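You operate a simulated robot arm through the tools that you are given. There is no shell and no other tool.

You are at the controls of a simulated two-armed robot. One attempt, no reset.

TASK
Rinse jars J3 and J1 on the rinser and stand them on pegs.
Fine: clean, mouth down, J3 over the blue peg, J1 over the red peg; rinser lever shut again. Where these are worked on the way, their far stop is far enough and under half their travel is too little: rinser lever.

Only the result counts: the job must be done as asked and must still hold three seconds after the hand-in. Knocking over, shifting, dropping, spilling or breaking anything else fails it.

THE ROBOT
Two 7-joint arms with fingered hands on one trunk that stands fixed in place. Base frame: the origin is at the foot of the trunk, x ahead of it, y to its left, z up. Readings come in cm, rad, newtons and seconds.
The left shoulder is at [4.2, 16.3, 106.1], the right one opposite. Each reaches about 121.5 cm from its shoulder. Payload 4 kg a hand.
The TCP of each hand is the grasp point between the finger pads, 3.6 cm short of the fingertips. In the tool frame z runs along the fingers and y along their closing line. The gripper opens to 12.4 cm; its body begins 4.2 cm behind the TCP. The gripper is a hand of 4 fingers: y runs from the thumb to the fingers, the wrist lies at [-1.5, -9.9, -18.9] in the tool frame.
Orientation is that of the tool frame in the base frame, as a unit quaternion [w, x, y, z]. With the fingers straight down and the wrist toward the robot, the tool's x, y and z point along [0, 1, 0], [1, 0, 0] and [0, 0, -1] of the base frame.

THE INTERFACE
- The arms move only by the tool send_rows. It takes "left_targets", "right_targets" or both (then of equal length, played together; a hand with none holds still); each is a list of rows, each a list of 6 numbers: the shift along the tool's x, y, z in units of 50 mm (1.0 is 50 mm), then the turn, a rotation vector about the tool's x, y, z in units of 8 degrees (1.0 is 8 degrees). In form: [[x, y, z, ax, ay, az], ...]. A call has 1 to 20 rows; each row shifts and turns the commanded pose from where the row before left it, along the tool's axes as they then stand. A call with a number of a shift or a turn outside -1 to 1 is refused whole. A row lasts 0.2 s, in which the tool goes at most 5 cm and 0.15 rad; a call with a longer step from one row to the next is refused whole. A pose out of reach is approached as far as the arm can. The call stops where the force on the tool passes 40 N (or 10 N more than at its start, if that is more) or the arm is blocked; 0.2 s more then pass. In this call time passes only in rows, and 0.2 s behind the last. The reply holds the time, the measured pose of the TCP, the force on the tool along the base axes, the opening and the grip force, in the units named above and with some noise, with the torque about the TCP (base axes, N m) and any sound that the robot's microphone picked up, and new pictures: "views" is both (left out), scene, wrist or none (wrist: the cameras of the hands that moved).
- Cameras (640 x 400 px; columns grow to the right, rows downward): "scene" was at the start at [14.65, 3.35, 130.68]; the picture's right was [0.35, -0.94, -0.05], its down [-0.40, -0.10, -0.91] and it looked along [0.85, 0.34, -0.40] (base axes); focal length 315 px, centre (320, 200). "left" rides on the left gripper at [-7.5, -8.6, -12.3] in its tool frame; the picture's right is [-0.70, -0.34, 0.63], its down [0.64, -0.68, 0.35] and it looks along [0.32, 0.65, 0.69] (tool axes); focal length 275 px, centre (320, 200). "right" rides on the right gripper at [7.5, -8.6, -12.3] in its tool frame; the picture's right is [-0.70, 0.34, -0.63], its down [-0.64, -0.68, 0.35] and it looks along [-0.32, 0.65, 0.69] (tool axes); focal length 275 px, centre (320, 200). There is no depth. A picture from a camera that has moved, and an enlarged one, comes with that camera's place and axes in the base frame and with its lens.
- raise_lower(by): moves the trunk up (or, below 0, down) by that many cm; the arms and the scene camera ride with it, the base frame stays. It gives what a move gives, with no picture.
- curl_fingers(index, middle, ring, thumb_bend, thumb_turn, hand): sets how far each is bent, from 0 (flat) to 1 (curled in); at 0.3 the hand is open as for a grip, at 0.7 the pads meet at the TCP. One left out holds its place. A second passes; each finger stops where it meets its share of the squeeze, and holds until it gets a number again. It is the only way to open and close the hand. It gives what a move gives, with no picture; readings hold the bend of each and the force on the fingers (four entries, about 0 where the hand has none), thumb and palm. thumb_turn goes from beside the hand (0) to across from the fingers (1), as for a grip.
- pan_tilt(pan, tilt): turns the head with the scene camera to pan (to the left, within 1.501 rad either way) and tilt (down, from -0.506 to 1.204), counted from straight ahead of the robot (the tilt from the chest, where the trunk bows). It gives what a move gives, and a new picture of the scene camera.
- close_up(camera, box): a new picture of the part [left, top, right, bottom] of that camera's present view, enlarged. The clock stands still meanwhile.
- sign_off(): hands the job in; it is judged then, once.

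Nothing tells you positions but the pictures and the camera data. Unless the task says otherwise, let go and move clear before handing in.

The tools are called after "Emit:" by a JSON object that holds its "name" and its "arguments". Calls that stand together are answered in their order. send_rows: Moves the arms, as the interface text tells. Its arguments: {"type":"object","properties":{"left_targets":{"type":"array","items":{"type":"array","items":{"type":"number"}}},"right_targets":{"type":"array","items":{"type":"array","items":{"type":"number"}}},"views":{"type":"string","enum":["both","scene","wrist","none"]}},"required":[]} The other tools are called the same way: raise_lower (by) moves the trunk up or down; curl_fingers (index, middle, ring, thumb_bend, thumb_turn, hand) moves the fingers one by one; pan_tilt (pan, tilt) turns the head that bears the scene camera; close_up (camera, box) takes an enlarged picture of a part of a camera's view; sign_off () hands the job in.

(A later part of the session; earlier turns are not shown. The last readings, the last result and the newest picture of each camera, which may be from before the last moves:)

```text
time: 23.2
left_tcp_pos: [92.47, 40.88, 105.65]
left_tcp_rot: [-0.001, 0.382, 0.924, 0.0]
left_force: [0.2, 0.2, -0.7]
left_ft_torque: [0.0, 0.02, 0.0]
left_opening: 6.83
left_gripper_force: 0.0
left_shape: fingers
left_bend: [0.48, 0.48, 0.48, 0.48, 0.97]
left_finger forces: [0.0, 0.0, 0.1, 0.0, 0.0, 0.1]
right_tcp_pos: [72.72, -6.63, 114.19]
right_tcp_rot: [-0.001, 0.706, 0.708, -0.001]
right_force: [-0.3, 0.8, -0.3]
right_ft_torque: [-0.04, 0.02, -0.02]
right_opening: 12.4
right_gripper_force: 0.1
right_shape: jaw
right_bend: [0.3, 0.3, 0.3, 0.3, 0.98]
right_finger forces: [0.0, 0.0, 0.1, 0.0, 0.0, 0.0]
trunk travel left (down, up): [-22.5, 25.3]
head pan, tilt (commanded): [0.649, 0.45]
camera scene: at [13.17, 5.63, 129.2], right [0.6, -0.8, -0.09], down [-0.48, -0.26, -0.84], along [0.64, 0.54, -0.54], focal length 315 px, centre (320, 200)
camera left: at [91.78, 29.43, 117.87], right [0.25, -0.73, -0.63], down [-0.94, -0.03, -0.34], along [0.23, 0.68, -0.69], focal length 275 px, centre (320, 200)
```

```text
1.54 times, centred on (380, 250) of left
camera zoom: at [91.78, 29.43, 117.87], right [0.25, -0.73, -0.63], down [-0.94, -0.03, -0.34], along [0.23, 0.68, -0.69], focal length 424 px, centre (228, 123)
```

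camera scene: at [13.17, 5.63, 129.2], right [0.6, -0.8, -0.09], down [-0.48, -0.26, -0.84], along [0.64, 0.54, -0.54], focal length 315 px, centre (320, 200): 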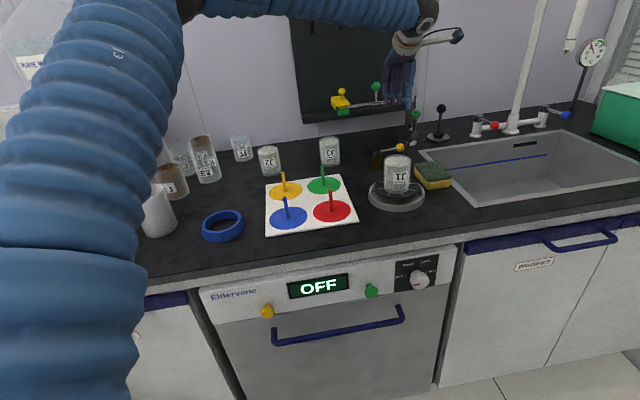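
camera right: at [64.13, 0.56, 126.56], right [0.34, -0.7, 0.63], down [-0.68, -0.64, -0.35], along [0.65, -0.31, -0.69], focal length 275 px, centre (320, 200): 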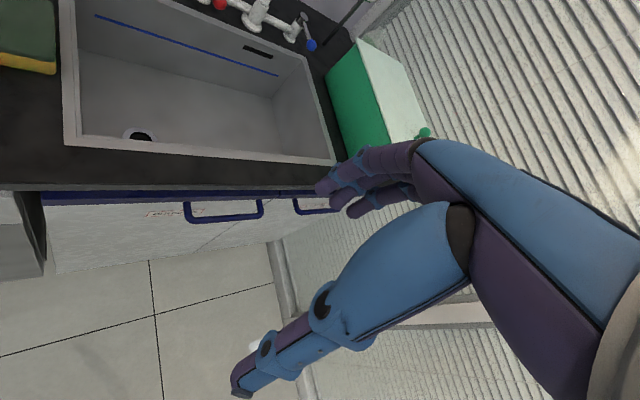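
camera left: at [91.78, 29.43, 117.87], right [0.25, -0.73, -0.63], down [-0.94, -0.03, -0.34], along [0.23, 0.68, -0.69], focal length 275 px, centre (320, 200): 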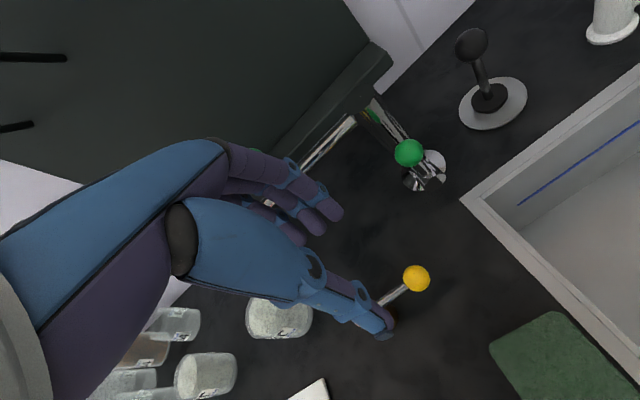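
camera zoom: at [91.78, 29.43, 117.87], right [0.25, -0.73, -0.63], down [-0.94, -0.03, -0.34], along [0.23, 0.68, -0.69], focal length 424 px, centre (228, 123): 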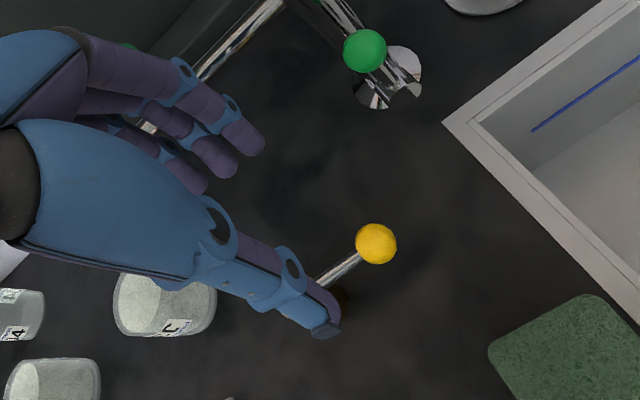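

The ball is almost centred beneath the hand. I'll shift half a centimetre and descend so the fingers and thumb straddle it.

Emit:
{"name": "send_rows", "arguments": {"left_targets": [[-0.1, 0.05, 0.6, 0, 0, 0], [0, 0, 0.8, 0, 0, 0], [0, 0, 0.8, 0, 0, 0], [0, 0, 0.6, 0, 0, 0]], "views": "both"}}

Emit:
{"name": "close_up", "arguments": {"camera": "scene", "box": [350, 90, 450, 190]}}

Emit:
{"name": "close_up", "arguments": {"camera": "left", "box": [260, 140, 460, 360]}}

```text
time: 24.2
left_tcp_pos: [93.21, 40.5, 92.02]
left_tcp_rot: [0.0, 0.383, 0.924, 0.001]
left_force: [-0.7, -0.7, -0.4]
left_ft_torque: [0.03, -0.03, -0.01]
left_opening: 6.85
left_gripper_force: 0.1
left_shape: fingers
left_bend: [0.48, 0.48, 0.48, 0.48, 0.97]
left_finger forces: [0.1, 0.1, 0.0, 0.1, 0.0, 0.1]
right_tcp_pos: [72.73, -6.75, 114.42]
right_tcp_rot: [-0.001, 0.707, 0.708, 0.0]
right_force: [-0.7, 0.4, -0.4]
right_ft_torque: [-0.02, 0.01, 0.0]
right_opening: 12.36
right_gripper_force: 0.0
right_shape: jaw
right_bend: [0.3, 0.3, 0.3, 0.3, 0.98]
right_finger forces: [0.0, 0.1, 0.0, 0.0, 0.0, 0.0]
trunk travel left (down, up): [-22.5, 25.3]
head pan, tilt (commanded): [0.649, 0.45]
camera scene: at [13.04, 5.59, 129.23], right [0.6, -0.8, -0.09], down [-0.48, -0.26, -0.84], along [0.64, 0.54, -0.54], focal length 315 px, centre (320, 200)
camera left: at [92.41, 29.03, 104.06], right [0.25, -0.73, -0.63], down [-0.94, -0.03, -0.35], along [0.24, 0.68, -0.69], focal length 275 px, centre (320, 200)
```

scene: 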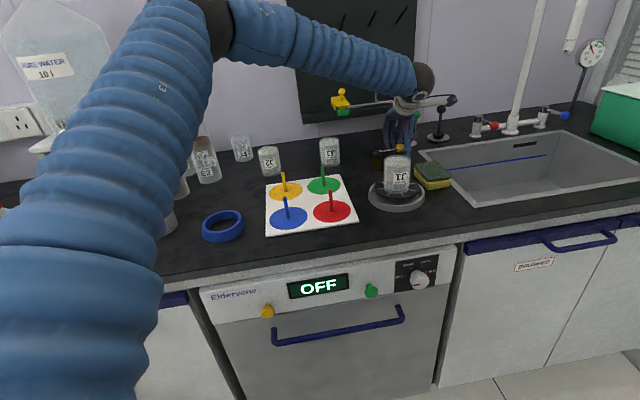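
left: 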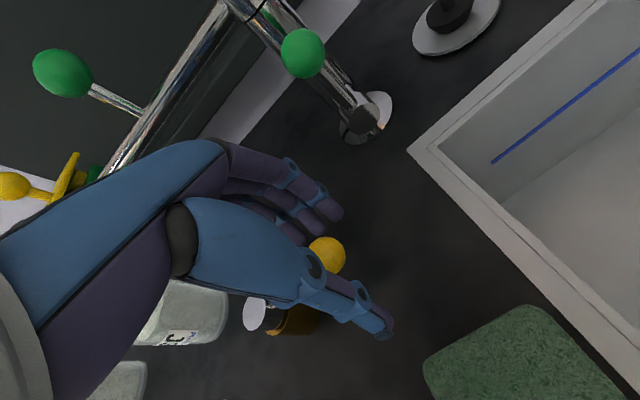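

```text
4.00 times, centred on (400, 140) of scene
camera zoom: at [13.04, 5.59, 129.23], right [0.6, -0.8, -0.09], down [-0.48, -0.26, -0.84], along [0.64, 0.54, -0.54], focal length 1261 px, centre (0, 440)
```

zoom: 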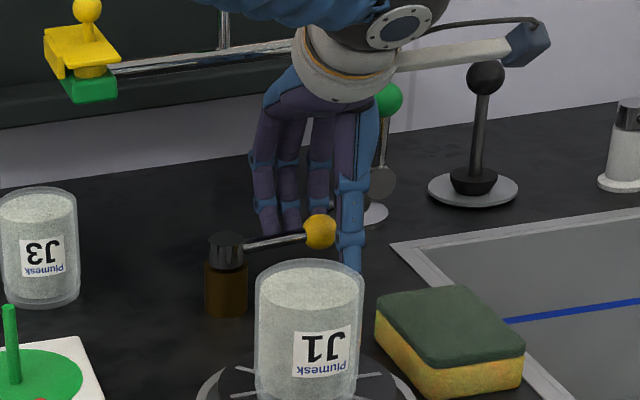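

```text
1.82 times, centred on (360, 250) of left
camera zoom: at [92.41, 29.03, 104.06], right [0.25, -0.73, -0.63], down [-0.94, -0.03, -0.35], along [0.24, 0.68, -0.69], focal length 500 px, centre (247, 109)
```

zoom: 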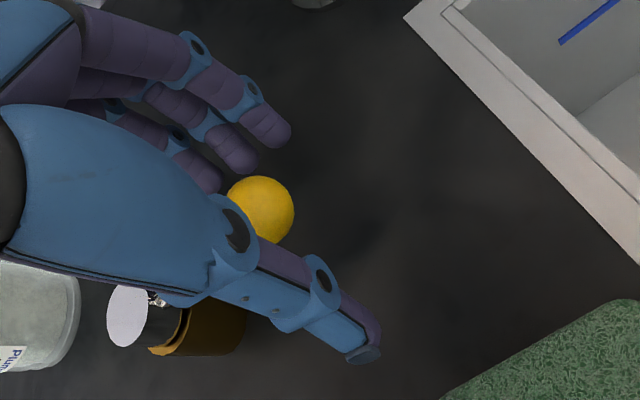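

The ball is between the thumb and the fingers. I'll close to a loose cage around it before testing which way it turns.

Emit:
{"name": "curl_fingers", "arguments": {"hand": "left", "index": 0.6, "middle": 0.6, "ring": 0.6, "thumb_bend": 0.58}}

Emit:
{"name": "close_up", "arguments": {"camera": "left", "box": [260, 140, 460, 360]}}

Emit:
{"name": "close_up", "arguments": {"camera": "scene", "box": [350, 90, 450, 190]}}

```text
time: 25.2
left_tcp_pos: [93.24, 40.47, 91.89]
left_tcp_rot: [0.0, 0.383, 0.924, -0.001]
left_force: [0.6, -0.6, -0.7]
left_ft_torque: [0.0, -0.01, 0.02]
left_opening: 3.58
left_gripper_force: 0.1
left_shape: fingers
left_bend: [0.6, 0.6, 0.6, 0.57, 0.97]
left_finger forces: [0.0, 0.0, 0.0, 0.0, 0.1, 0.0]
right_tcp_pos: [72.68, -6.73, 114.27]
right_tcp_rot: [0.0, 0.707, 0.707, 0.0]
right_force: [-0.3, 0.0, -0.1]
right_ft_torque: [-0.01, -0.01, 0.01]
right_opening: 12.38
right_gripper_force: 0.0
right_shape: jaw
right_bend: [0.3, 0.3, 0.3, 0.3, 0.98]
right_finger forces: [0.0, 0.1, 0.1, 0.0, 0.0, 0.1]
trunk travel left (down, up): [-22.5, 25.3]
head pan, tilt (commanded): [0.649, 0.45]
```

```text
1.82 times, centred on (360, 250) of left
camera zoom: at [92.37, 29.01, 104.12], right [0.25, -0.73, -0.63], down [-0.94, -0.03, -0.35], along [0.24, 0.68, -0.69], focal length 500 px, centre (247, 109)
```

zoom: 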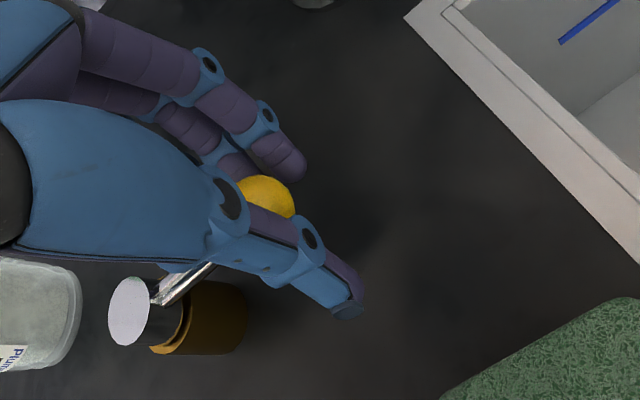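

```text
4.00 times, centred on (400, 140) of scene
camera zoom: at [13.0, 5.58, 129.25], right [0.6, -0.8, -0.09], down [-0.48, -0.26, -0.84], along [0.64, 0.54, -0.54], focal length 1261 px, centre (0, 440)
```

zoom: 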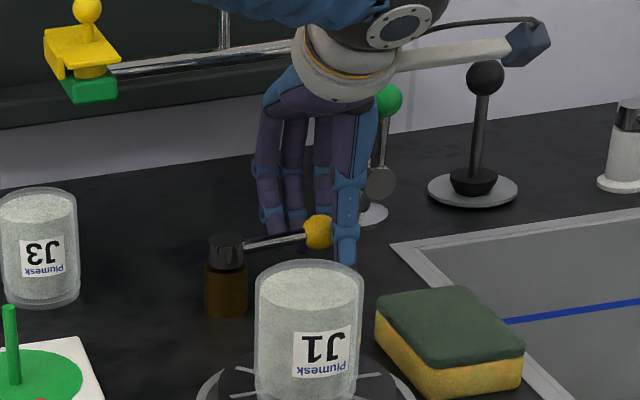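

The ball is loosely caged with no force on it. I'll test-turn it gently toward the wall, in 5 mm steps.

Emit:
{"name": "send_rows", "arguments": {"left_targets": [[0, 0.1, 0, 0, 0, 0], [0, 0.1, 0, 0, 0, 0], [0, 0.1, 0, 0, 0, 0]], "views": "none"}}

Emit:
{"name": "close_up", "arguments": {"camera": "left", "box": [260, 140, 460, 360]}}

Emit:
{"name": "close_up", "arguments": {"camera": "scene", "box": [350, 90, 450, 190]}}

```text
time: 26.0
left_tcp_pos: [94.26, 41.63, 91.96]
left_tcp_rot: [0.0, 0.383, 0.924, 0.0]
left_force: [-3.1, -5.7, 1.3]
left_ft_torque: [-0.06, 0.04, -0.03]
left_opening: 4.21
left_gripper_force: 2.9
left_shape: fingers
left_bend: [0.6, 0.6, 0.6, 0.55, 0.97]
left_finger forces: [0.0, 0.0, 0.0, 0.0, 5.2, 0.1]
right_tcp_pos: [72.68, -6.85, 114.37]
right_tcp_rot: [0.0, 0.707, 0.707, 0.0]
right_force: [0.1, -0.5, -0.6]
right_ft_torque: [-0.01, -0.01, -0.02]
right_opening: 12.37
right_gripper_force: 0.0
right_shape: jaw
right_bend: [0.3, 0.3, 0.3, 0.3, 0.98]
right_finger forces: [0.0, 0.0, 0.1, 0.0, 0.1, 0.0]
trunk travel left (down, up): [-22.5, 25.3]
head pan, tilt (commanded): [0.649, 0.45]
```

```text
1.82 times, centred on (360, 250) of left
camera zoom: at [93.44, 30.08, 104.23], right [0.25, -0.73, -0.63], down [-0.94, -0.03, -0.35], along [0.24, 0.68, -0.69], focal length 500 px, centre (247, 109)
```

zoom: 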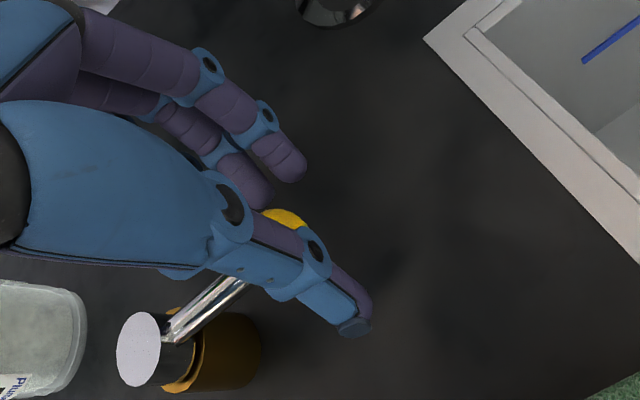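

```text
4.00 times, centred on (400, 140) of scene
camera zoom: at [12.98, 5.53, 129.25], right [0.6, -0.8, -0.09], down [-0.48, -0.26, -0.84], along [0.64, 0.54, -0.54], focal length 1261 px, centre (0, 440)
```

zoom: 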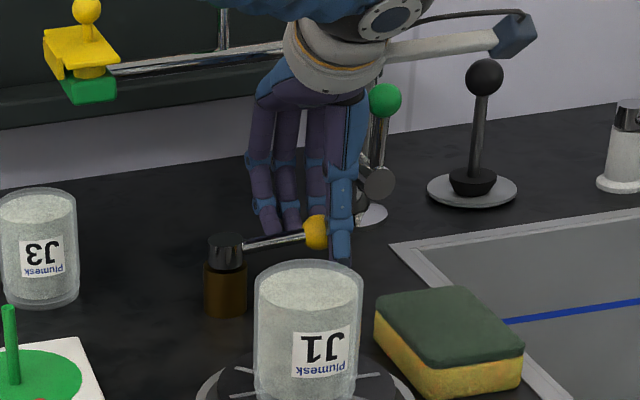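

Pushing toward the wall met about 6 N and the ball hardly moved. I'll try the other way, toward the robot.

Emit:
{"name": "send_rows", "arguments": {"left_targets": [[0, -0.15, 0, 0, 0, 0], [0, -0.15, 0, 0, 0, 0], [0, -0.1, 0, 0, 0, 0], [0, -0.1, 0, 0, 0, 0], [0, -0.1, 0, 0, 0, 0]], "views": "none"}}

Emit:
{"name": "close_up", "arguments": {"camera": "left", "box": [260, 140, 460, 360]}}

Emit:
{"name": "close_up", "arguments": {"camera": "scene", "box": [350, 90, 450, 190]}}

```text
time: 27.2
left_tcp_pos: [92.13, 39.64, 91.87]
left_tcp_rot: [0.001, 0.382, 0.924, 0.0]
left_force: [0.5, 0.4, 0.3]
left_ft_torque: [-0.02, -0.03, 0.03]
left_opening: 3.62
left_gripper_force: 0.6
left_shape: fingers
left_bend: [0.6, 0.6, 0.6, 0.57, 0.97]
left_finger forces: [0.0, 0.7, 0.2, 0.1, 0.0, 0.0]
right_tcp_pos: [72.56, -6.75, 114.39]
right_tcp_rot: [0.0, 0.707, 0.707, -0.001]
right_force: [0.5, 0.3, 0.2]
right_ft_torque: [-0.03, -0.01, 0.0]
right_opening: 12.33
right_gripper_force: 0.0
right_shape: jaw
right_bend: [0.3, 0.3, 0.3, 0.3, 0.98]
right_finger forces: [0.1, 0.1, 0.0, 0.0, 0.1, 0.0]
trunk travel left (down, up): [-22.5, 25.3]
head pan, tilt (commanded): [0.649, 0.45]
```

```text
1.82 times, centred on (360, 250) of left
camera zoom: at [91.38, 28.16, 104.2], right [0.25, -0.73, -0.63], down [-0.94, -0.03, -0.35], along [0.23, 0.68, -0.69], focal length 500 px, centre (247, 109)
```

zoom: 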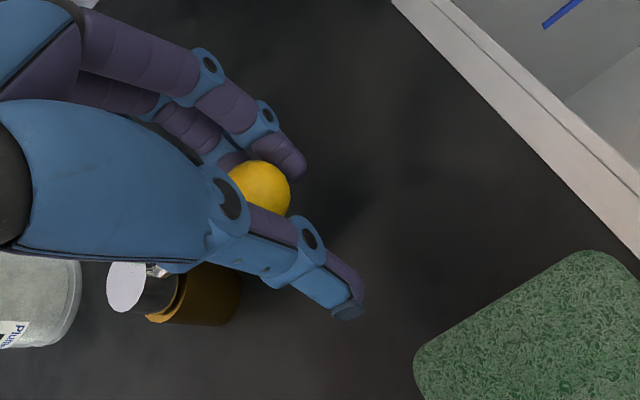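

```text
4.00 times, centred on (400, 140) of scene
camera zoom: at [13.01, 5.58, 129.25], right [0.6, -0.8, -0.09], down [-0.48, -0.26, -0.84], along [0.64, 0.54, -0.54], focal length 1261 px, centre (0, 440)
```

zoom: 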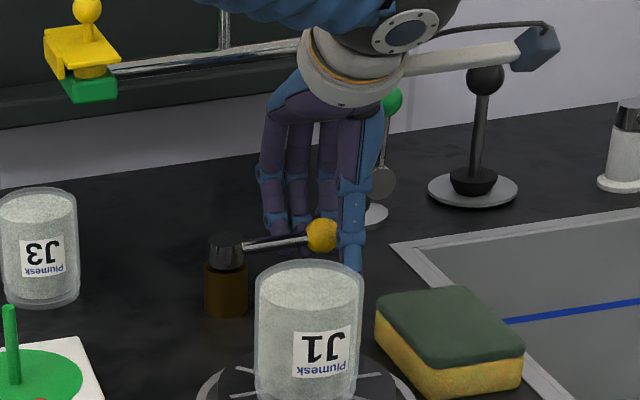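

The fingers just touched the ball and it may have moved slightly. I'll continue toward the robot in small steps.

Emit:
{"name": "send_rows", "arguments": {"left_targets": [[0, -0.1, 0, 0, 0, 0], [0, -0.1, 0, 0, 0, 0], [0, -0.1, 0, 0, 0, 0], [0, -0.1, 0, 0, 0, 0]], "views": "none"}}

Emit:
{"name": "close_up", "arguments": {"camera": "left", "box": [260, 140, 460, 360]}}

Emit:
{"name": "close_up", "arguments": {"camera": "scene", "box": [350, 90, 450, 190]}}

```text
time: 28.2
left_tcp_pos: [90.66, 38.28, 91.92]
left_tcp_rot: [-0.001, 0.381, 0.925, 0.0]
left_force: [0.0, 0.2, -1.3]
left_ft_torque: [0.01, 0.0, 0.0]
left_opening: 3.62
left_gripper_force: 0.9
left_shape: fingers
left_bend: [0.6, 0.6, 0.59, 0.57, 0.97]
left_finger forces: [0.1, 0.0, 1.1, 0.1, 0.0, 0.0]
right_tcp_pos: [72.61, -6.74, 114.3]
right_tcp_rot: [0.0, 0.706, 0.708, -0.001]
right_force: [-0.5, 0.2, -0.2]
right_ft_torque: [0.0, -0.02, 0.01]
right_opening: 12.36
right_gripper_force: 0.0
right_shape: jaw
right_bend: [0.3, 0.3, 0.3, 0.3, 0.98]
right_finger forces: [0.0, 0.0, 0.0, 0.1, 0.0, 0.0]
trunk travel left (down, up): [-22.5, 25.3]
head pan, tilt (commanded): [0.649, 0.45]
```

```text
1.82 times, centred on (360, 250) of left
camera zoom: at [89.96, 26.81, 104.17], right [0.25, -0.73, -0.63], down [-0.94, -0.03, -0.35], along [0.24, 0.68, -0.69], focal length 500 px, centre (247, 109)
```

zoom: 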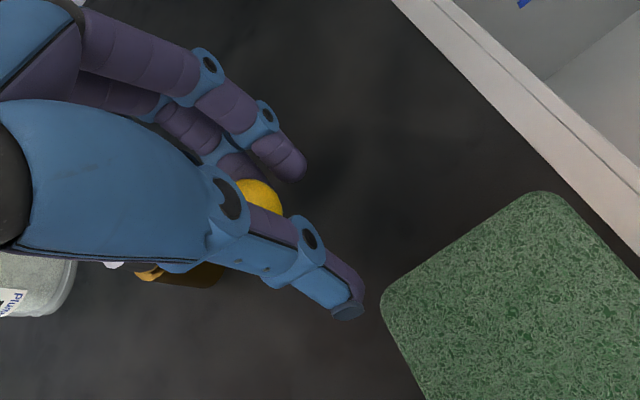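

```text
4.00 times, centred on (400, 140) of scene
camera zoom: at [13.02, 5.59, 129.24], right [0.6, -0.8, -0.09], down [-0.48, -0.26, -0.84], along [0.64, 0.54, -0.54], focal length 1261 px, centre (0, 440)
```

zoom: 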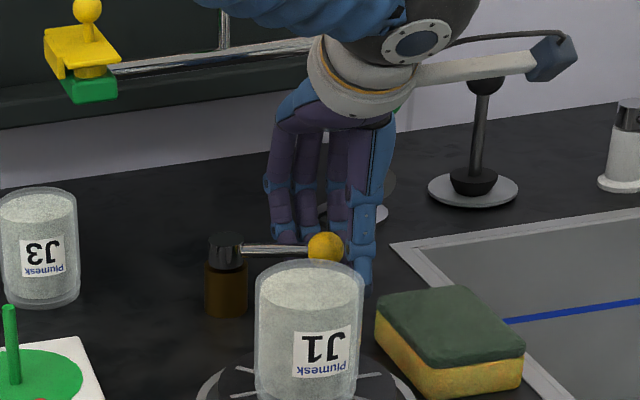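

The lever turns freely toward the robot (about 1 N), having rotated roughly 23° so far. I'll follow its arc, turning the hand with it, and check halfway.

Emit:
{"name": "send_rows", "arguments": {"left_targets": [[0.242, -0.174, -0.06, 0, 0, 0.9375], [0.078, -0.142, -0.05, 0, 0, 0.9375], [0.077, -0.141, 0, 0, 0, 0.9375], [0.074, -0.142, 0, 0, 0, 0.9375], [0.074, -0.144, 0, 0, 0, 0.9375]], "views": "both"}}

Emit:
{"name": "close_up", "arguments": {"camera": "scene", "box": [350, 90, 450, 190]}}

Emit:
{"name": "close_up", "arguments": {"camera": "left", "box": [220, 140, 460, 360]}}

```text
time: 29.4
left_tcp_pos: [86.05, 38.4, 92.41]
left_tcp_rot: [0.001, 0.659, 0.752, 0.0]
left_force: [1.1, -0.2, 0.0]
left_ft_torque: [0.01, -0.01, -0.05]
left_opening: 3.63
left_gripper_force: 1.0
left_shape: fingers
left_bend: [0.6, 0.6, 0.59, 0.57, 0.97]
left_finger forces: [0.0, 0.0, 0.6, 0.0, 0.1, 0.1]
right_tcp_pos: [72.61, -6.78, 114.27]
right_tcp_rot: [0.0, 0.707, 0.707, 0.0]
right_force: [0.1, -0.1, 0.3]
right_ft_torque: [0.01, 0.01, 0.02]
right_opening: 12.37
right_gripper_force: 0.0
right_shape: jaw
right_bend: [0.3, 0.3, 0.3, 0.3, 0.98]
right_finger forces: [0.0, 0.1, 0.0, 0.0, 0.0, 0.1]
trunk travel left (down, up): [-22.5, 25.3]
head pan, tilt (commanded): [0.649, 0.45]
camera scene: at [12.98, 5.63, 129.25], right [0.6, -0.8, -0.09], down [-0.48, -0.26, -0.84], along [0.64, 0.54, -0.54], focal length 315 px, centre (320, 200)
camera left: at [78.56, 29.81, 104.71], right [-0.24, -0.73, -0.63], down [-0.76, 0.55, -0.35], along [0.6, 0.4, -0.69], focal length 275 px, centre (320, 200)
```

scene: 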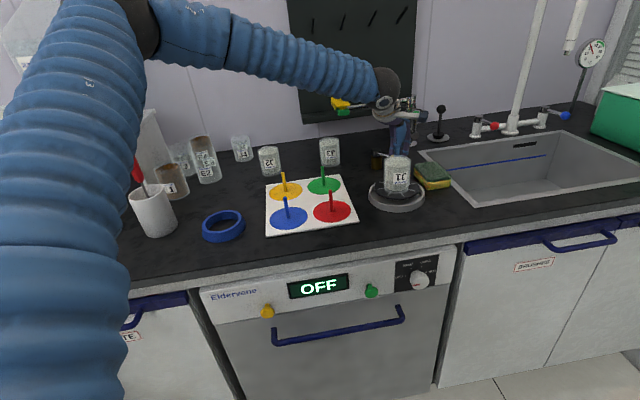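
left: 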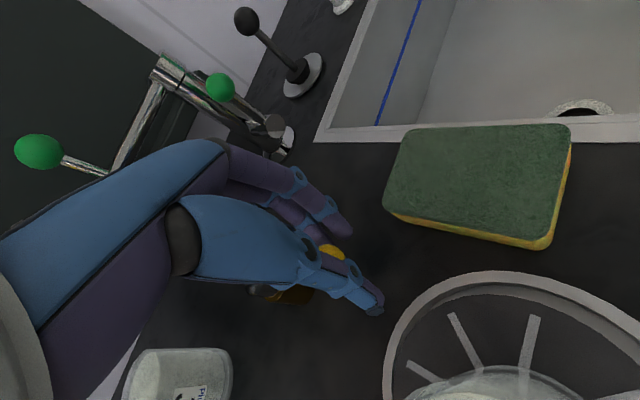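

```text
4.00 times, centred on (400, 140) of scene
camera zoom: at [12.98, 5.63, 129.25], right [0.6, -0.8, -0.09], down [-0.48, -0.26, -0.84], along [0.64, 0.54, -0.54], focal length 1261 px, centre (0, 440)
```

zoom: 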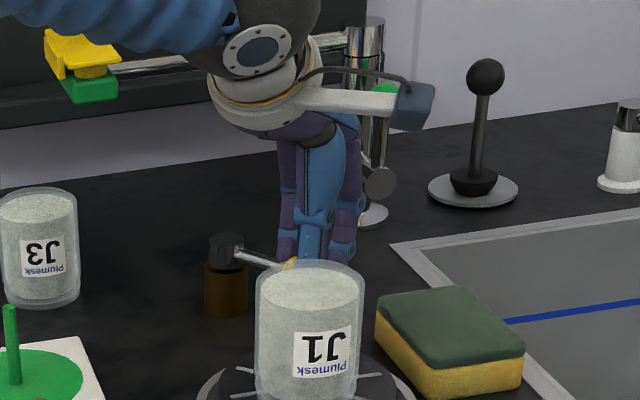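

```text
1.82 times, centred on (340, 250) of left
camera zoom: at [78.56, 29.81, 104.71], right [-0.24, -0.73, -0.63], down [-0.76, 0.55, -0.35], along [0.6, 0.4, -0.69], focal length 500 px, centre (284, 109)
```

zoom: 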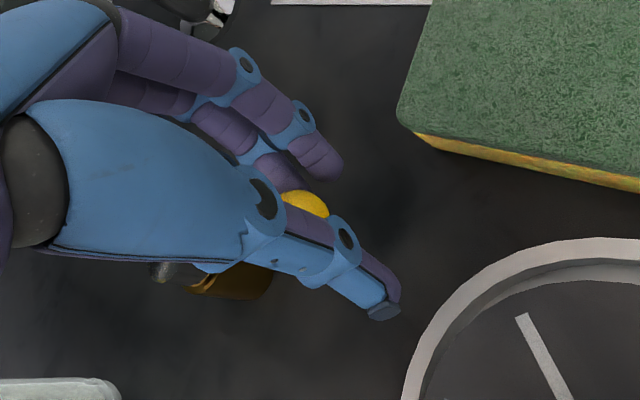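

The lever follows the hand well, now more than halfway over, and nothing is flowing yet. I'll continue along the arc to its far stop.

Emit:
{"name": "send_rows", "arguments": {"left_targets": [[0.071, -0.144, 0, 0, 0, 0.9375], [0.068, -0.146, 0, 0, 0, 0.9375], [0.068, -0.146, 0, 0, 0, 0.9375], [0.064, -0.148, 0, 0, 0, 0.9375], [0.065, -0.146, 0, 0, 0, 0.9375]], "views": "both"}}

Emit:
{"name": "close_up", "arguments": {"camera": "scene", "box": [350, 90, 450, 190]}}

Emit:
{"name": "close_up", "arguments": {"camera": "left", "box": [220, 140, 460, 360]}}

```text
time: 30.6
left_tcp_pos: [82.74, 40.58, 92.46]
left_tcp_rot: [0.0, 0.866, 0.501, -0.001]
left_force: [7.0, -2.5, -1.1]
left_ft_torque: [-0.06, -0.23, -0.08]
left_opening: 3.63
left_gripper_force: 2.7
left_shape: fingers
left_bend: [0.6, 0.57, 0.58, 0.57, 0.97]
left_finger forces: [0.3, 3.8, 2.3, 0.0, 0.1, 0.1]
right_tcp_pos: [72.62, -6.76, 114.42]
right_tcp_rot: [0.0, 0.707, 0.707, -0.001]
right_force: [0.2, -0.2, -1.0]
right_ft_torque: [-0.03, -0.01, -0.02]
right_opening: 12.37
right_gripper_force: 0.1
right_shape: jaw
right_bend: [0.3, 0.3, 0.3, 0.3, 0.98]
right_finger forces: [0.0, 0.0, 0.0, 0.0, 0.1, 0.1]
trunk travel left (down, up): [-22.5, 25.3]
head pan, tilt (commanded): [0.649, 0.45]
camera scene: at [13.07, 5.61, 129.23], right [0.6, -0.8, -0.09], down [-0.48, -0.26, -0.84], along [0.64, 0.54, -0.54], focal length 315 px, centre (320, 200)
camera left: at [71.62, 38.26, 104.59], right [-0.64, -0.43, -0.63], down [-0.27, 0.9, -0.35], along [0.72, -0.05, -0.69], focal length 275 px, centre (320, 200)
```

scene: 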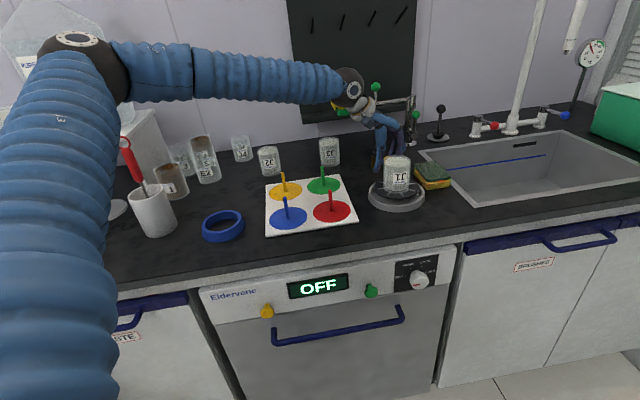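
left: 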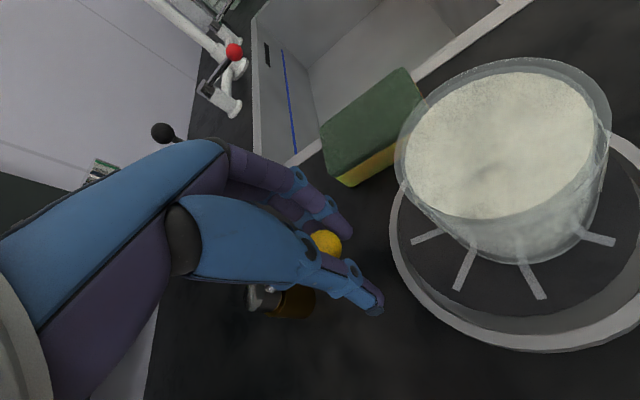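

```text
4.00 times, centred on (400, 140) of scene
camera zoom: at [13.07, 5.61, 129.23], right [0.6, -0.8, -0.09], down [-0.48, -0.26, -0.84], along [0.64, 0.54, -0.54], focal length 1261 px, centre (0, 440)
```

zoom: 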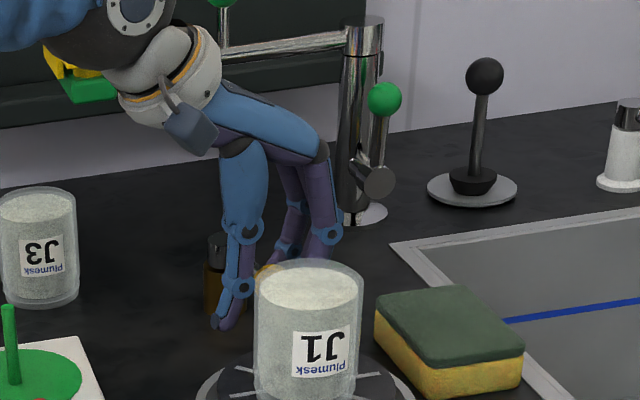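

```text
1.82 times, centred on (340, 250) of left
camera zoom: at [71.62, 38.26, 104.59], right [-0.64, -0.43, -0.63], down [-0.27, 0.9, -0.35], along [0.72, -0.05, -0.69], focal length 500 px, centre (284, 109)
```

zoom: 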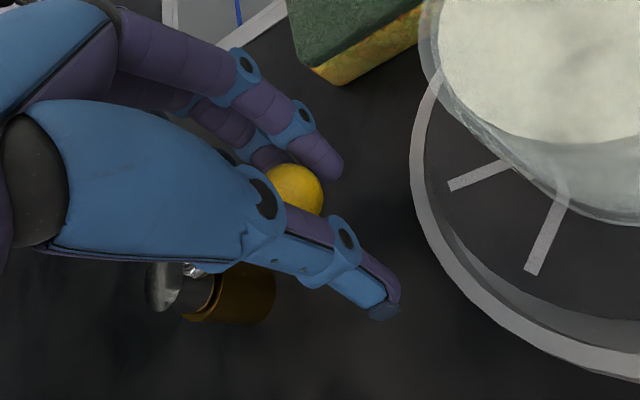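

The lever has reached its far stop (force rising to 7 N after about 85°). I'll open the cage, lift straight up off the ball and turn the hand back.

Emit:
{"name": "curl_fingers", "arguments": {"hand": "left", "index": 0.5, "middle": 0.5, "ring": 0.5, "thumb_bend": 0.5}}

Emit:
{"name": "send_rows", "arguments": {"left_targets": [[0, 0, -0.5, 0, 0, 0], [0, 0, -0.9, 0, 0, 0], [0, 0, -0.9, 0, 0, 0], [0, 0, -0.5, 0, 0, -0.9375], [0, 0, 0, 0, 0, -0.9375], [0, 0, 0, 0, 0, -0.9375], [0, 0, 0, 0, 0, -0.9375], [0, 0, 0, 0, 0, -0.9375], [0, 0, 0, 0, 0, -0.9375], [0, 0, 0, 0, 0, -0.9375], [0, 0, 0, 0, 0, -0.9375], [0, 0, 0, 0, 0, -0.9375], [0, 0, 0, 0, 0, -0.9375]], "views": "both"}}

Emit:
{"name": "close_up", "arguments": {"camera": "scene", "box": [350, 90, 450, 210]}}

Emit:
{"name": "close_up", "arguments": {"camera": "left", "box": [300, 120, 560, 380]}}

```text
time: 31.6
left_tcp_pos: [82.76, 40.59, 92.41]
left_tcp_rot: [0.0, 0.866, 0.5, 0.001]
left_force: [0.5, -0.4, 1.0]
left_ft_torque: [0.0, -0.02, 0.01]
left_opening: 6.19
left_gripper_force: 0.0
left_shape: fingers
left_bend: [0.5, 0.5, 0.5, 0.5, 0.97]
left_finger forces: [0.1, 0.0, 0.1, 0.1, 0.0, 0.2]
right_tcp_pos: [72.61, -6.73, 114.3]
right_tcp_rot: [0.0, 0.707, 0.708, -0.001]
right_force: [0.7, 0.3, 0.7]
right_ft_torque: [-0.01, 0.0, 0.0]
right_opening: 12.38
right_gripper_force: 0.1
right_shape: jaw
right_bend: [0.3, 0.3, 0.3, 0.3, 0.98]
right_finger forces: [0.0, 0.2, 0.0, 0.0, 0.0, 0.1]
trunk travel left (down, up): [-22.5, 25.3]
head pan, tilt (commanded): [0.649, 0.45]
```

```text
time: 34.4
left_tcp_pos: [82.65, 40.85, 106.35]
left_tcp_rot: [0.001, 0.381, 0.925, 0.0]
left_force: [-0.6, -0.2, -0.5]
left_ft_torque: [-0.02, -0.01, -0.02]
left_opening: 6.18
left_gripper_force: 0.1
left_shape: fingers
left_bend: [0.5, 0.5, 0.5, 0.5, 0.97]
left_finger forces: [0.0, 0.0, 0.1, 0.0, 0.1, 0.0]
right_tcp_pos: [72.58, -6.77, 114.29]
right_tcp_rot: [-0.001, 0.706, 0.708, 0.0]
right_force: [1.0, 0.9, -0.8]
right_ft_torque: [0.0, -0.05, 0.01]
right_opening: 12.39
right_gripper_force: 0.2
right_shape: jaw
right_bend: [0.3, 0.3, 0.3, 0.3, 0.98]
right_finger forces: [0.0, 0.1, 0.0, 0.0, 0.1, 0.1]
trunk travel left (down, up): [-22.5, 25.3]
head pan, tilt (commanded): [0.649, 0.45]
camera scene: at [13.02, 5.54, 129.24], right [0.6, -0.8, -0.09], down [-0.48, -0.26, -0.84], along [0.64, 0.54, -0.54], focal length 315 px, centre (320, 200)
camera left: at [81.98, 29.29, 118.65], right [0.26, -0.73, -0.63], down [-0.94, -0.03, -0.35], along [0.23, 0.68, -0.69], focal length 275 px, centre (320, 200)
```

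scene: 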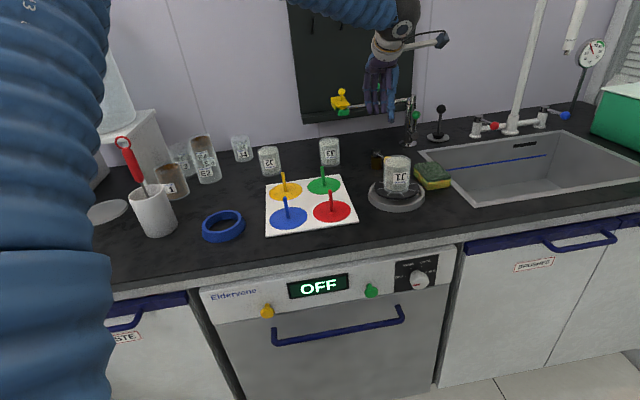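
left: 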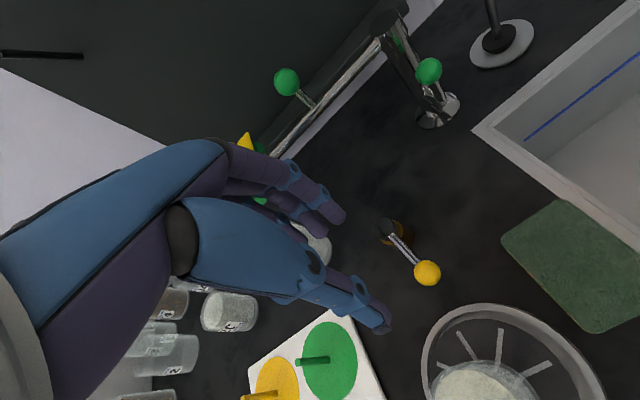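

```text
3.33 times, centred on (400, 150) of scene
camera zoom: at [13.02, 5.54, 129.24], right [0.6, -0.8, -0.09], down [-0.48, -0.26, -0.84], along [0.64, 0.54, -0.54], focal length 1051 px, centre (53, 367)
```

zoom: 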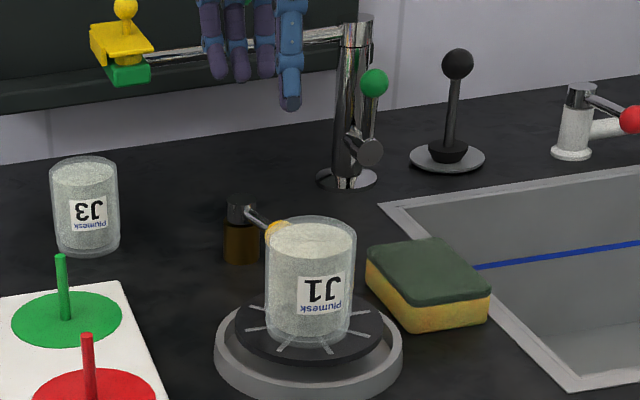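

```text
1.54 times, centred on (430, 250) of left
camera zoom: at [81.98, 29.29, 118.65], right [0.26, -0.73, -0.63], down [-0.94, -0.03, -0.35], along [0.23, 0.68, -0.69], focal length 424 px, centre (151, 123)
```

zoom: 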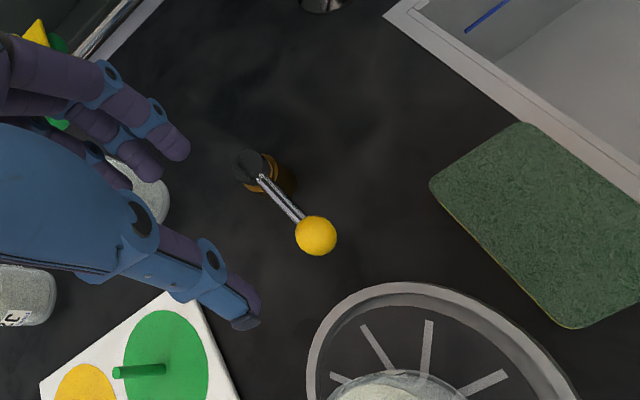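

The lever stays open, pointing at the rinser, and no water runs while the disc is up. I'll bring the hand back over J1, with a narrower opening to stay clear of the lever ball.

Emit:
{"name": "curl_fingers", "arguments": {"hand": "left", "index": 0.4, "middle": 0.4, "ring": 0.4, "thumb_bend": 0.38}}

Emit:
{"name": "send_rows", "arguments": {"left_targets": [[-0.07, -0.94, 0, 0, 0, 0], [-0.07, -0.94, 0, 0, 0, 0], [0, 0, 0.6, 0, 0, 0], [0, 0, 0.5, 0, 0, 0]], "views": "both"}}

Emit:
{"name": "close_up", "arguments": {"camera": "scene", "box": [350, 90, 450, 210]}}

Emit:
{"name": "close_up", "arguments": {"camera": "left", "box": [240, 120, 480, 380]}}

```text
time: 35.4
left_tcp_pos: [82.74, 40.86, 106.3]
left_tcp_rot: [0.0, 0.382, 0.924, 0.0]
left_force: [-0.8, -0.5, 0.0]
left_ft_torque: [-0.01, 0.01, 0.04]
left_opening: 9.58
left_gripper_force: 0.1
left_shape: fingers
left_bend: [0.4, 0.4, 0.4, 0.38, 0.97]
left_finger forces: [0.0, 0.0, 0.2, 0.1, 0.0, 0.1]
right_tcp_pos: [72.54, -6.73, 114.31]
right_tcp_rot: [-0.001, 0.707, 0.708, 0.0]
right_force: [1.0, 0.3, -0.2]
right_ft_torque: [0.03, -0.01, 0.01]
right_opening: 12.34
right_gripper_force: 0.0
right_shape: jaw
right_bend: [0.3, 0.3, 0.3, 0.3, 0.98]
right_finger forces: [0.0, 0.0, 0.0, 0.0, 0.0, 0.0]
trunk travel left (down, up): [-22.5, 25.3]
head pan, tilt (commanded): [0.649, 0.45]
```

```text
time: 36.4
left_tcp_pos: [76.23, 33.56, 101.08]
left_tcp_rot: [0.0, 0.382, 0.924, 0.0]
left_force: [0.2, -0.1, 0.8]
left_ft_torque: [0.0, 0.0, 0.0]
left_opening: 9.66
left_gripper_force: 0.1
left_shape: fingers
left_bend: [0.4, 0.4, 0.4, 0.38, 0.97]
left_finger forces: [0.0, 0.0, 0.1, 0.0, 0.0, 0.0]
right_tcp_pos: [72.74, -6.72, 114.34]
right_tcp_rot: [0.0, 0.707, 0.707, -0.001]
right_force: [0.2, -0.4, -0.5]
right_ft_torque: [0.02, 0.01, -0.02]
right_opening: 12.36
right_gripper_force: 0.0
right_shape: jaw
right_bend: [0.3, 0.3, 0.3, 0.3, 0.98]
right_finger forces: [0.1, 0.0, 0.1, 0.0, 0.1, 0.1]
trunk travel left (down, up): [-22.5, 25.3]
head pan, tilt (commanded): [0.649, 0.45]
camera scene: at [12.99, 5.57, 129.25], right [0.6, -0.8, -0.09], down [-0.48, -0.26, -0.84], along [0.64, 0.54, -0.54], focal length 315 px, centre (320, 200)
camera left: at [75.48, 22.1, 113.27], right [0.26, -0.73, -0.63], down [-0.94, -0.03, -0.35], along [0.24, 0.68, -0.69], focal length 275 px, centre (320, 200)
```

scene: 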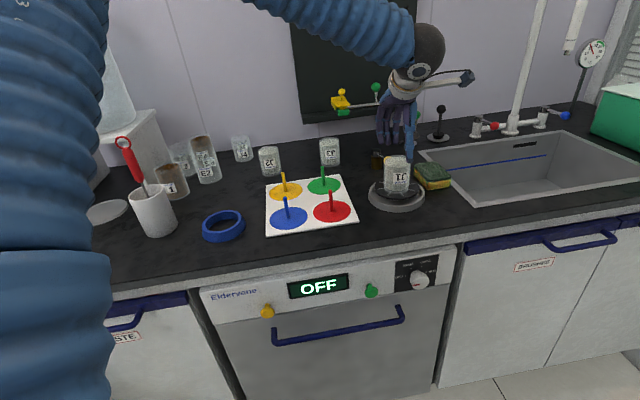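
left: 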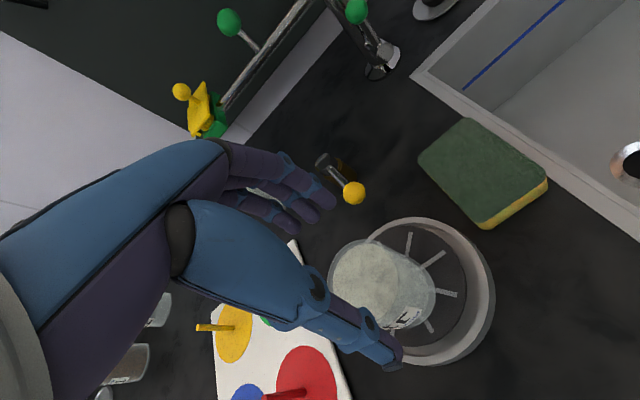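

```text
3.33 times, centred on (400, 150) of scene
camera zoom: at [12.99, 5.57, 129.25], right [0.6, -0.8, -0.09], down [-0.48, -0.26, -0.84], along [0.64, 0.54, -0.54], focal length 1051 px, centre (53, 367)
```

zoom: 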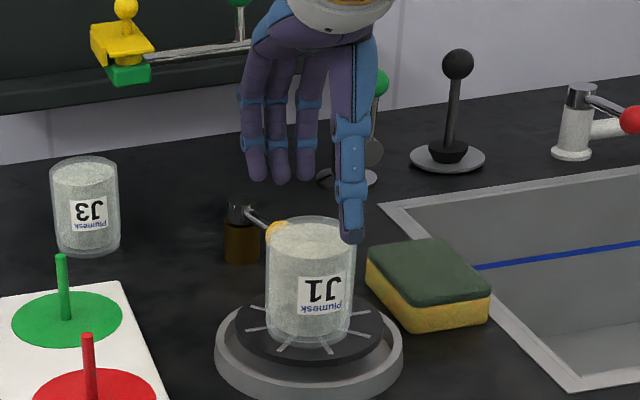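

```text
1.54 times, centred on (360, 250) of left
camera zoom: at [75.48, 22.1, 113.27], right [0.26, -0.73, -0.63], down [-0.94, -0.03, -0.35], along [0.24, 0.68, -0.69], focal length 424 px, centre (258, 123)
```

zoom: 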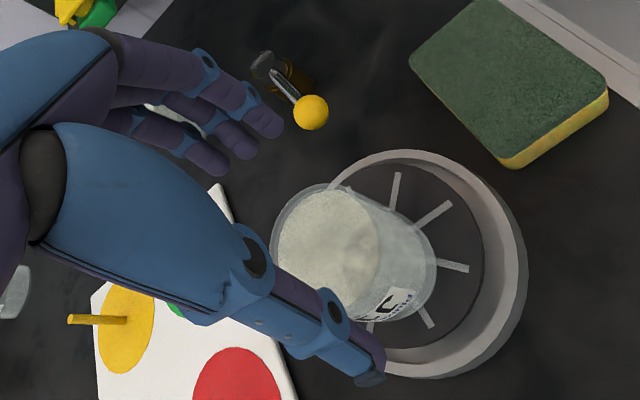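

The hand is centred over J1 with the lever ball clear of the fingers. I'll descend and grip J1 again.

Emit:
{"name": "send_rows", "arguments": {"left_targets": [[0, 0, 0.5, 0, 0, 0], [0, 0, 0.5, 0, 0, 0], [0, 0, 0.4, 0, 0, 0], [0, 0, 0.14, 0, 0, 0]], "views": "wrist"}}

Emit:
{"name": "close_up", "arguments": {"camera": "scene", "box": [350, 90, 450, 210]}}

```text
time: 37.4
left_tcp_pos: [76.44, 33.46, 93.24]
left_tcp_rot: [0.0, 0.382, 0.924, 0.0]
left_force: [0.3, -0.2, 1.1]
left_ft_torque: [-0.01, 0.0, -0.01]
left_opening: 9.66
left_gripper_force: 0.2
left_shape: fingers
left_bend: [0.4, 0.4, 0.4, 0.38, 0.97]
left_finger forces: [0.0, 0.0, 0.0, 0.0, 0.6, 0.1]
right_tcp_pos: [72.69, -6.72, 114.43]
right_tcp_rot: [0.001, 0.706, 0.708, 0.0]
right_force: [0.3, 0.8, 0.3]
right_ft_torque: [0.0, -0.03, -0.01]
right_opening: 12.37
right_gripper_force: 0.1
right_shape: jaw
right_bend: [0.3, 0.3, 0.3, 0.3, 0.98]
right_finger forces: [0.1, 0.1, 0.0, 0.0, 0.1, 0.0]
trunk travel left (down, up): [-22.5, 25.3]
head pan, tilt (commanded): [0.649, 0.45]
camera left: at [75.7, 21.98, 105.53], right [0.25, -0.73, -0.63], down [-0.94, -0.03, -0.35], along [0.24, 0.68, -0.69], focal length 275 px, centre (320, 200)
```

left: 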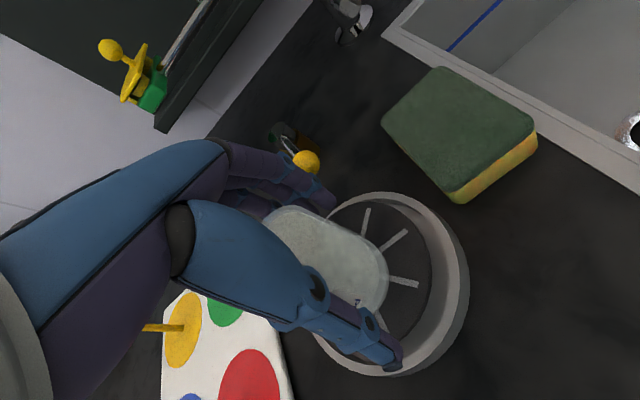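

```text
3.33 times, centred on (400, 150) of scene
camera zoom: at [12.98, 5.57, 129.25], right [0.6, -0.8, -0.09], down [-0.48, -0.26, -0.84], along [0.64, 0.54, -0.54], focal length 1051 px, centre (53, 367)
```

zoom: 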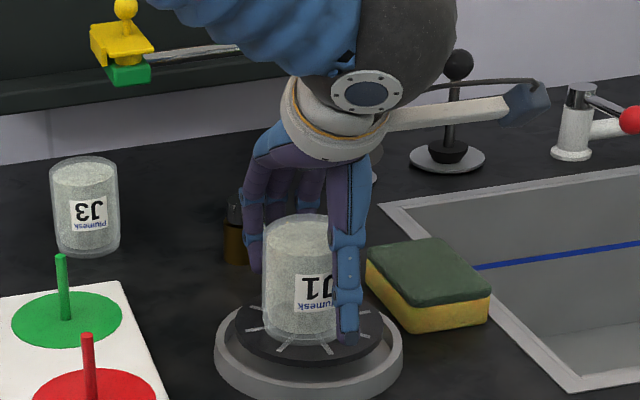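

The thumb is barely touching J1. I'll close the grip on it.

Emit:
{"name": "curl_fingers", "arguments": {"hand": "left", "index": 0.47, "middle": 0.47, "ring": 0.47, "thumb_bend": 0.44}}

Emit:
{"name": "curl_fingers", "arguments": {"hand": "left", "index": 0.6, "middle": 0.6, "ring": 0.6, "thumb_bend": 0.5}}

Emit:
{"name": "close_up", "arguments": {"camera": "scene", "box": [360, 130, 440, 210]}}

Emit:
{"name": "close_up", "arguments": {"camera": "left", "box": [230, 140, 480, 390]}}

```text
time: 38.4
left_tcp_pos: [76.49, 33.48, 93.33]
left_tcp_rot: [0.0, 0.383, 0.924, 0.0]
left_force: [-0.3, -0.2, -0.5]
left_ft_torque: [-0.01, -0.03, -0.01]
left_opening: 7.64
left_gripper_force: 0.2
left_shape: fingers
left_bend: [0.47, 0.47, 0.47, 0.44, 0.97]
left_finger forces: [0.0, 0.0, 0.0, 0.1, 0.5, 0.1]
right_tcp_pos: [72.72, -6.74, 114.35]
right_tcp_rot: [-0.001, 0.706, 0.708, -0.001]
right_force: [-0.2, -0.3, -0.1]
right_ft_torque: [0.04, 0.0, 0.02]
right_opening: 12.36
right_gripper_force: 0.1
right_shape: jaw
right_bend: [0.3, 0.3, 0.3, 0.3, 0.98]
right_finger forces: [0.1, 0.1, 0.1, 0.0, 0.0, 0.0]
trunk travel left (down, up): [-22.5, 25.3]
head pan, tilt (commanded): [0.649, 0.45]
```

```text
time: 39.4
left_tcp_pos: [76.62, 33.48, 93.38]
left_tcp_rot: [0.0, 0.382, 0.924, 0.0]
left_force: [-0.3, 0.6, 3.1]
left_ft_torque: [0.19, -0.08, -0.03]
left_opening: 5.61
left_gripper_force: 15.2
left_shape: fingers
left_bend: [0.57, 0.55, 0.57, 0.48, 0.97]
left_finger forces: [3.1, 5.7, 4.3, 0.0, 16.4, 0.0]
right_tcp_pos: [72.57, -6.74, 114.36]
right_tcp_rot: [-0.001, 0.707, 0.707, -0.001]
right_force: [0.2, -0.6, -0.2]
right_ft_torque: [0.02, 0.04, -0.02]
right_opening: 12.39
right_gripper_force: 0.0
right_shape: jaw
right_bend: [0.3, 0.3, 0.3, 0.3, 0.98]
right_finger forces: [0.1, 0.0, 0.0, 0.0, 0.1, 0.0]
trunk travel left (down, up): [-22.5, 25.3]
head pan, tilt (commanded): [0.649, 0.45]
```

```text
5.00 times, centred on (400, 170) of scene
camera zoom: at [13.0, 5.57, 129.25], right [0.6, -0.8, -0.09], down [-0.48, -0.26, -0.84], along [0.64, 0.54, -0.54], focal length 1576 px, centre (-80, 350)
```

zoom: 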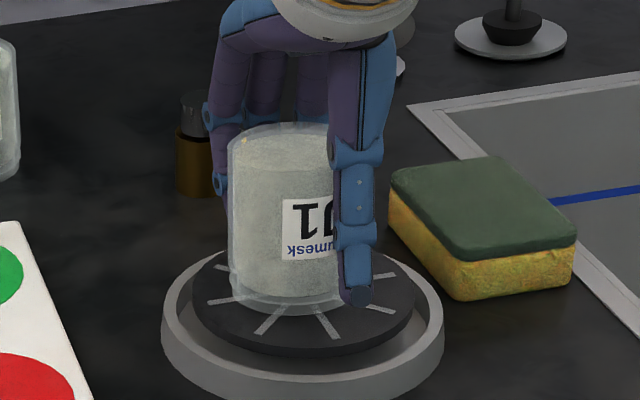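

```text
1.60 times, centred on (355, 265) of left
camera zoom: at [75.71, 21.98, 105.52], right [0.25, -0.73, -0.63], down [-0.94, -0.03, -0.35], along [0.24, 0.68, -0.69], focal length 440 px, centre (264, 96)
```

zoom: 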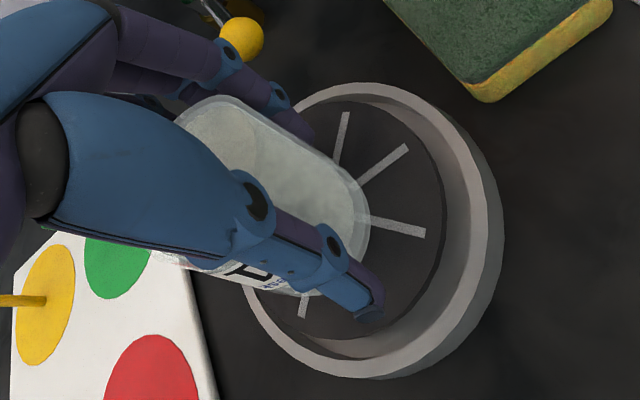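

The grip is off-centre: J1 sits about 1.5 cm to the left of the hand's centre line. I'll open, shift the hand left and grip again.

Emit:
{"name": "curl_fingers", "arguments": {"hand": "left", "index": 0.42, "middle": 0.42, "ring": 0.42, "thumb_bend": 0.38}}

Emit:
{"name": "send_rows", "arguments": {"left_targets": [[0.12, 0, 0, 0, 0, 0], [0.12, 0, 0, 0, 0, 0]], "views": "none"}}

Emit:
{"name": "close_up", "arguments": {"camera": "scene", "box": [360, 130, 440, 210]}}

Emit:
{"name": "close_up", "arguments": {"camera": "left", "box": [230, 140, 480, 390]}}

```text
time: 40.4
left_tcp_pos: [76.42, 33.44, 93.28]
left_tcp_rot: [0.0, 0.383, 0.924, 0.0]
left_force: [0.9, -0.3, -0.8]
left_ft_torque: [0.01, -0.02, 0.0]
left_opening: 9.28
left_gripper_force: 0.1
left_shape: fingers
left_bend: [0.42, 0.42, 0.42, 0.38, 0.97]
left_finger forces: [0.0, 0.0, 0.0, 0.0, 0.0, 0.0]
right_tcp_pos: [72.6, -6.71, 114.4]
right_tcp_rot: [0.0, 0.706, 0.708, -0.001]
right_force: [0.8, 0.0, 0.9]
right_ft_torque: [0.02, -0.03, 0.03]
right_opening: 12.37
right_gripper_force: 0.0
right_shape: jaw
right_bend: [0.3, 0.3, 0.3, 0.3, 0.98]
right_finger forces: [0.1, 0.1, 0.1, 0.1, 0.1, 0.0]
trunk travel left (down, up): [-22.5, 25.3]
head pan, tilt (commanded): [0.649, 0.45]
```

```text
time: 41.0
left_tcp_pos: [75.52, 34.42, 93.25]
left_tcp_rot: [0.0, 0.383, 0.924, 0.0]
left_force: [-0.2, -0.1, 0.7]
left_ft_torque: [-0.01, 0.06, 0.01]
left_opening: 9.32
left_gripper_force: 0.3
left_shape: fingers
left_bend: [0.42, 0.42, 0.42, 0.38, 0.97]
left_finger forces: [0.0, 0.0, 0.0, 0.0, 0.6, 0.0]
right_tcp_pos: [72.59, -6.75, 114.44]
right_tcp_rot: [-0.001, 0.708, 0.707, 0.0]
right_force: [0.1, 0.0, 0.5]
right_ft_torque: [0.02, -0.03, 0.02]
right_opening: 12.35
right_gripper_force: 0.0
right_shape: jaw
right_bend: [0.3, 0.3, 0.3, 0.3, 0.98]
right_finger forces: [0.0, 0.0, 0.0, 0.1, 0.0, 0.0]
trunk travel left (down, up): [-22.5, 25.3]
head pan, tilt (commanded): [0.649, 0.45]
```

```text
5.00 times, centred on (400, 170) of scene
camera zoom: at [13.0, 5.58, 129.25], right [0.6, -0.8, -0.09], down [-0.48, -0.26, -0.84], along [0.64, 0.54, -0.54], focal length 1576 px, centre (-80, 350)
```

zoom: 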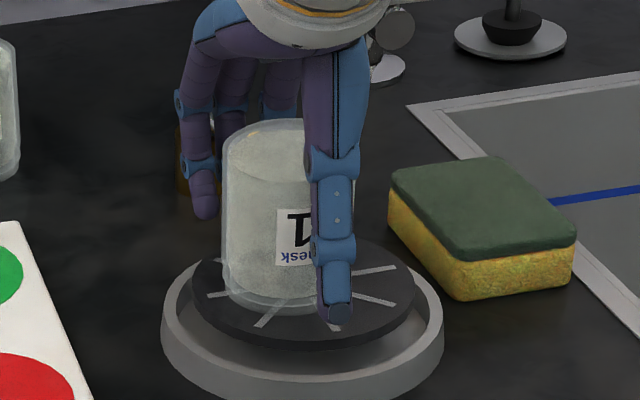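

```text
1.60 times, centred on (355, 265) of left
camera zoom: at [74.85, 22.9, 105.39], right [0.25, -0.73, -0.63], down [-0.94, -0.03, -0.35], along [0.24, 0.68, -0.69], focal length 440 px, centre (264, 96)
```

zoom: 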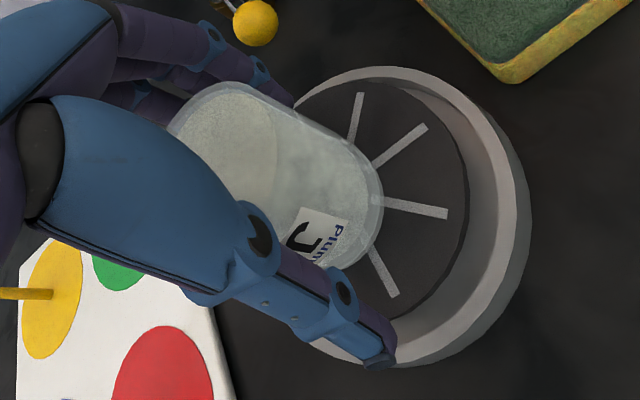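

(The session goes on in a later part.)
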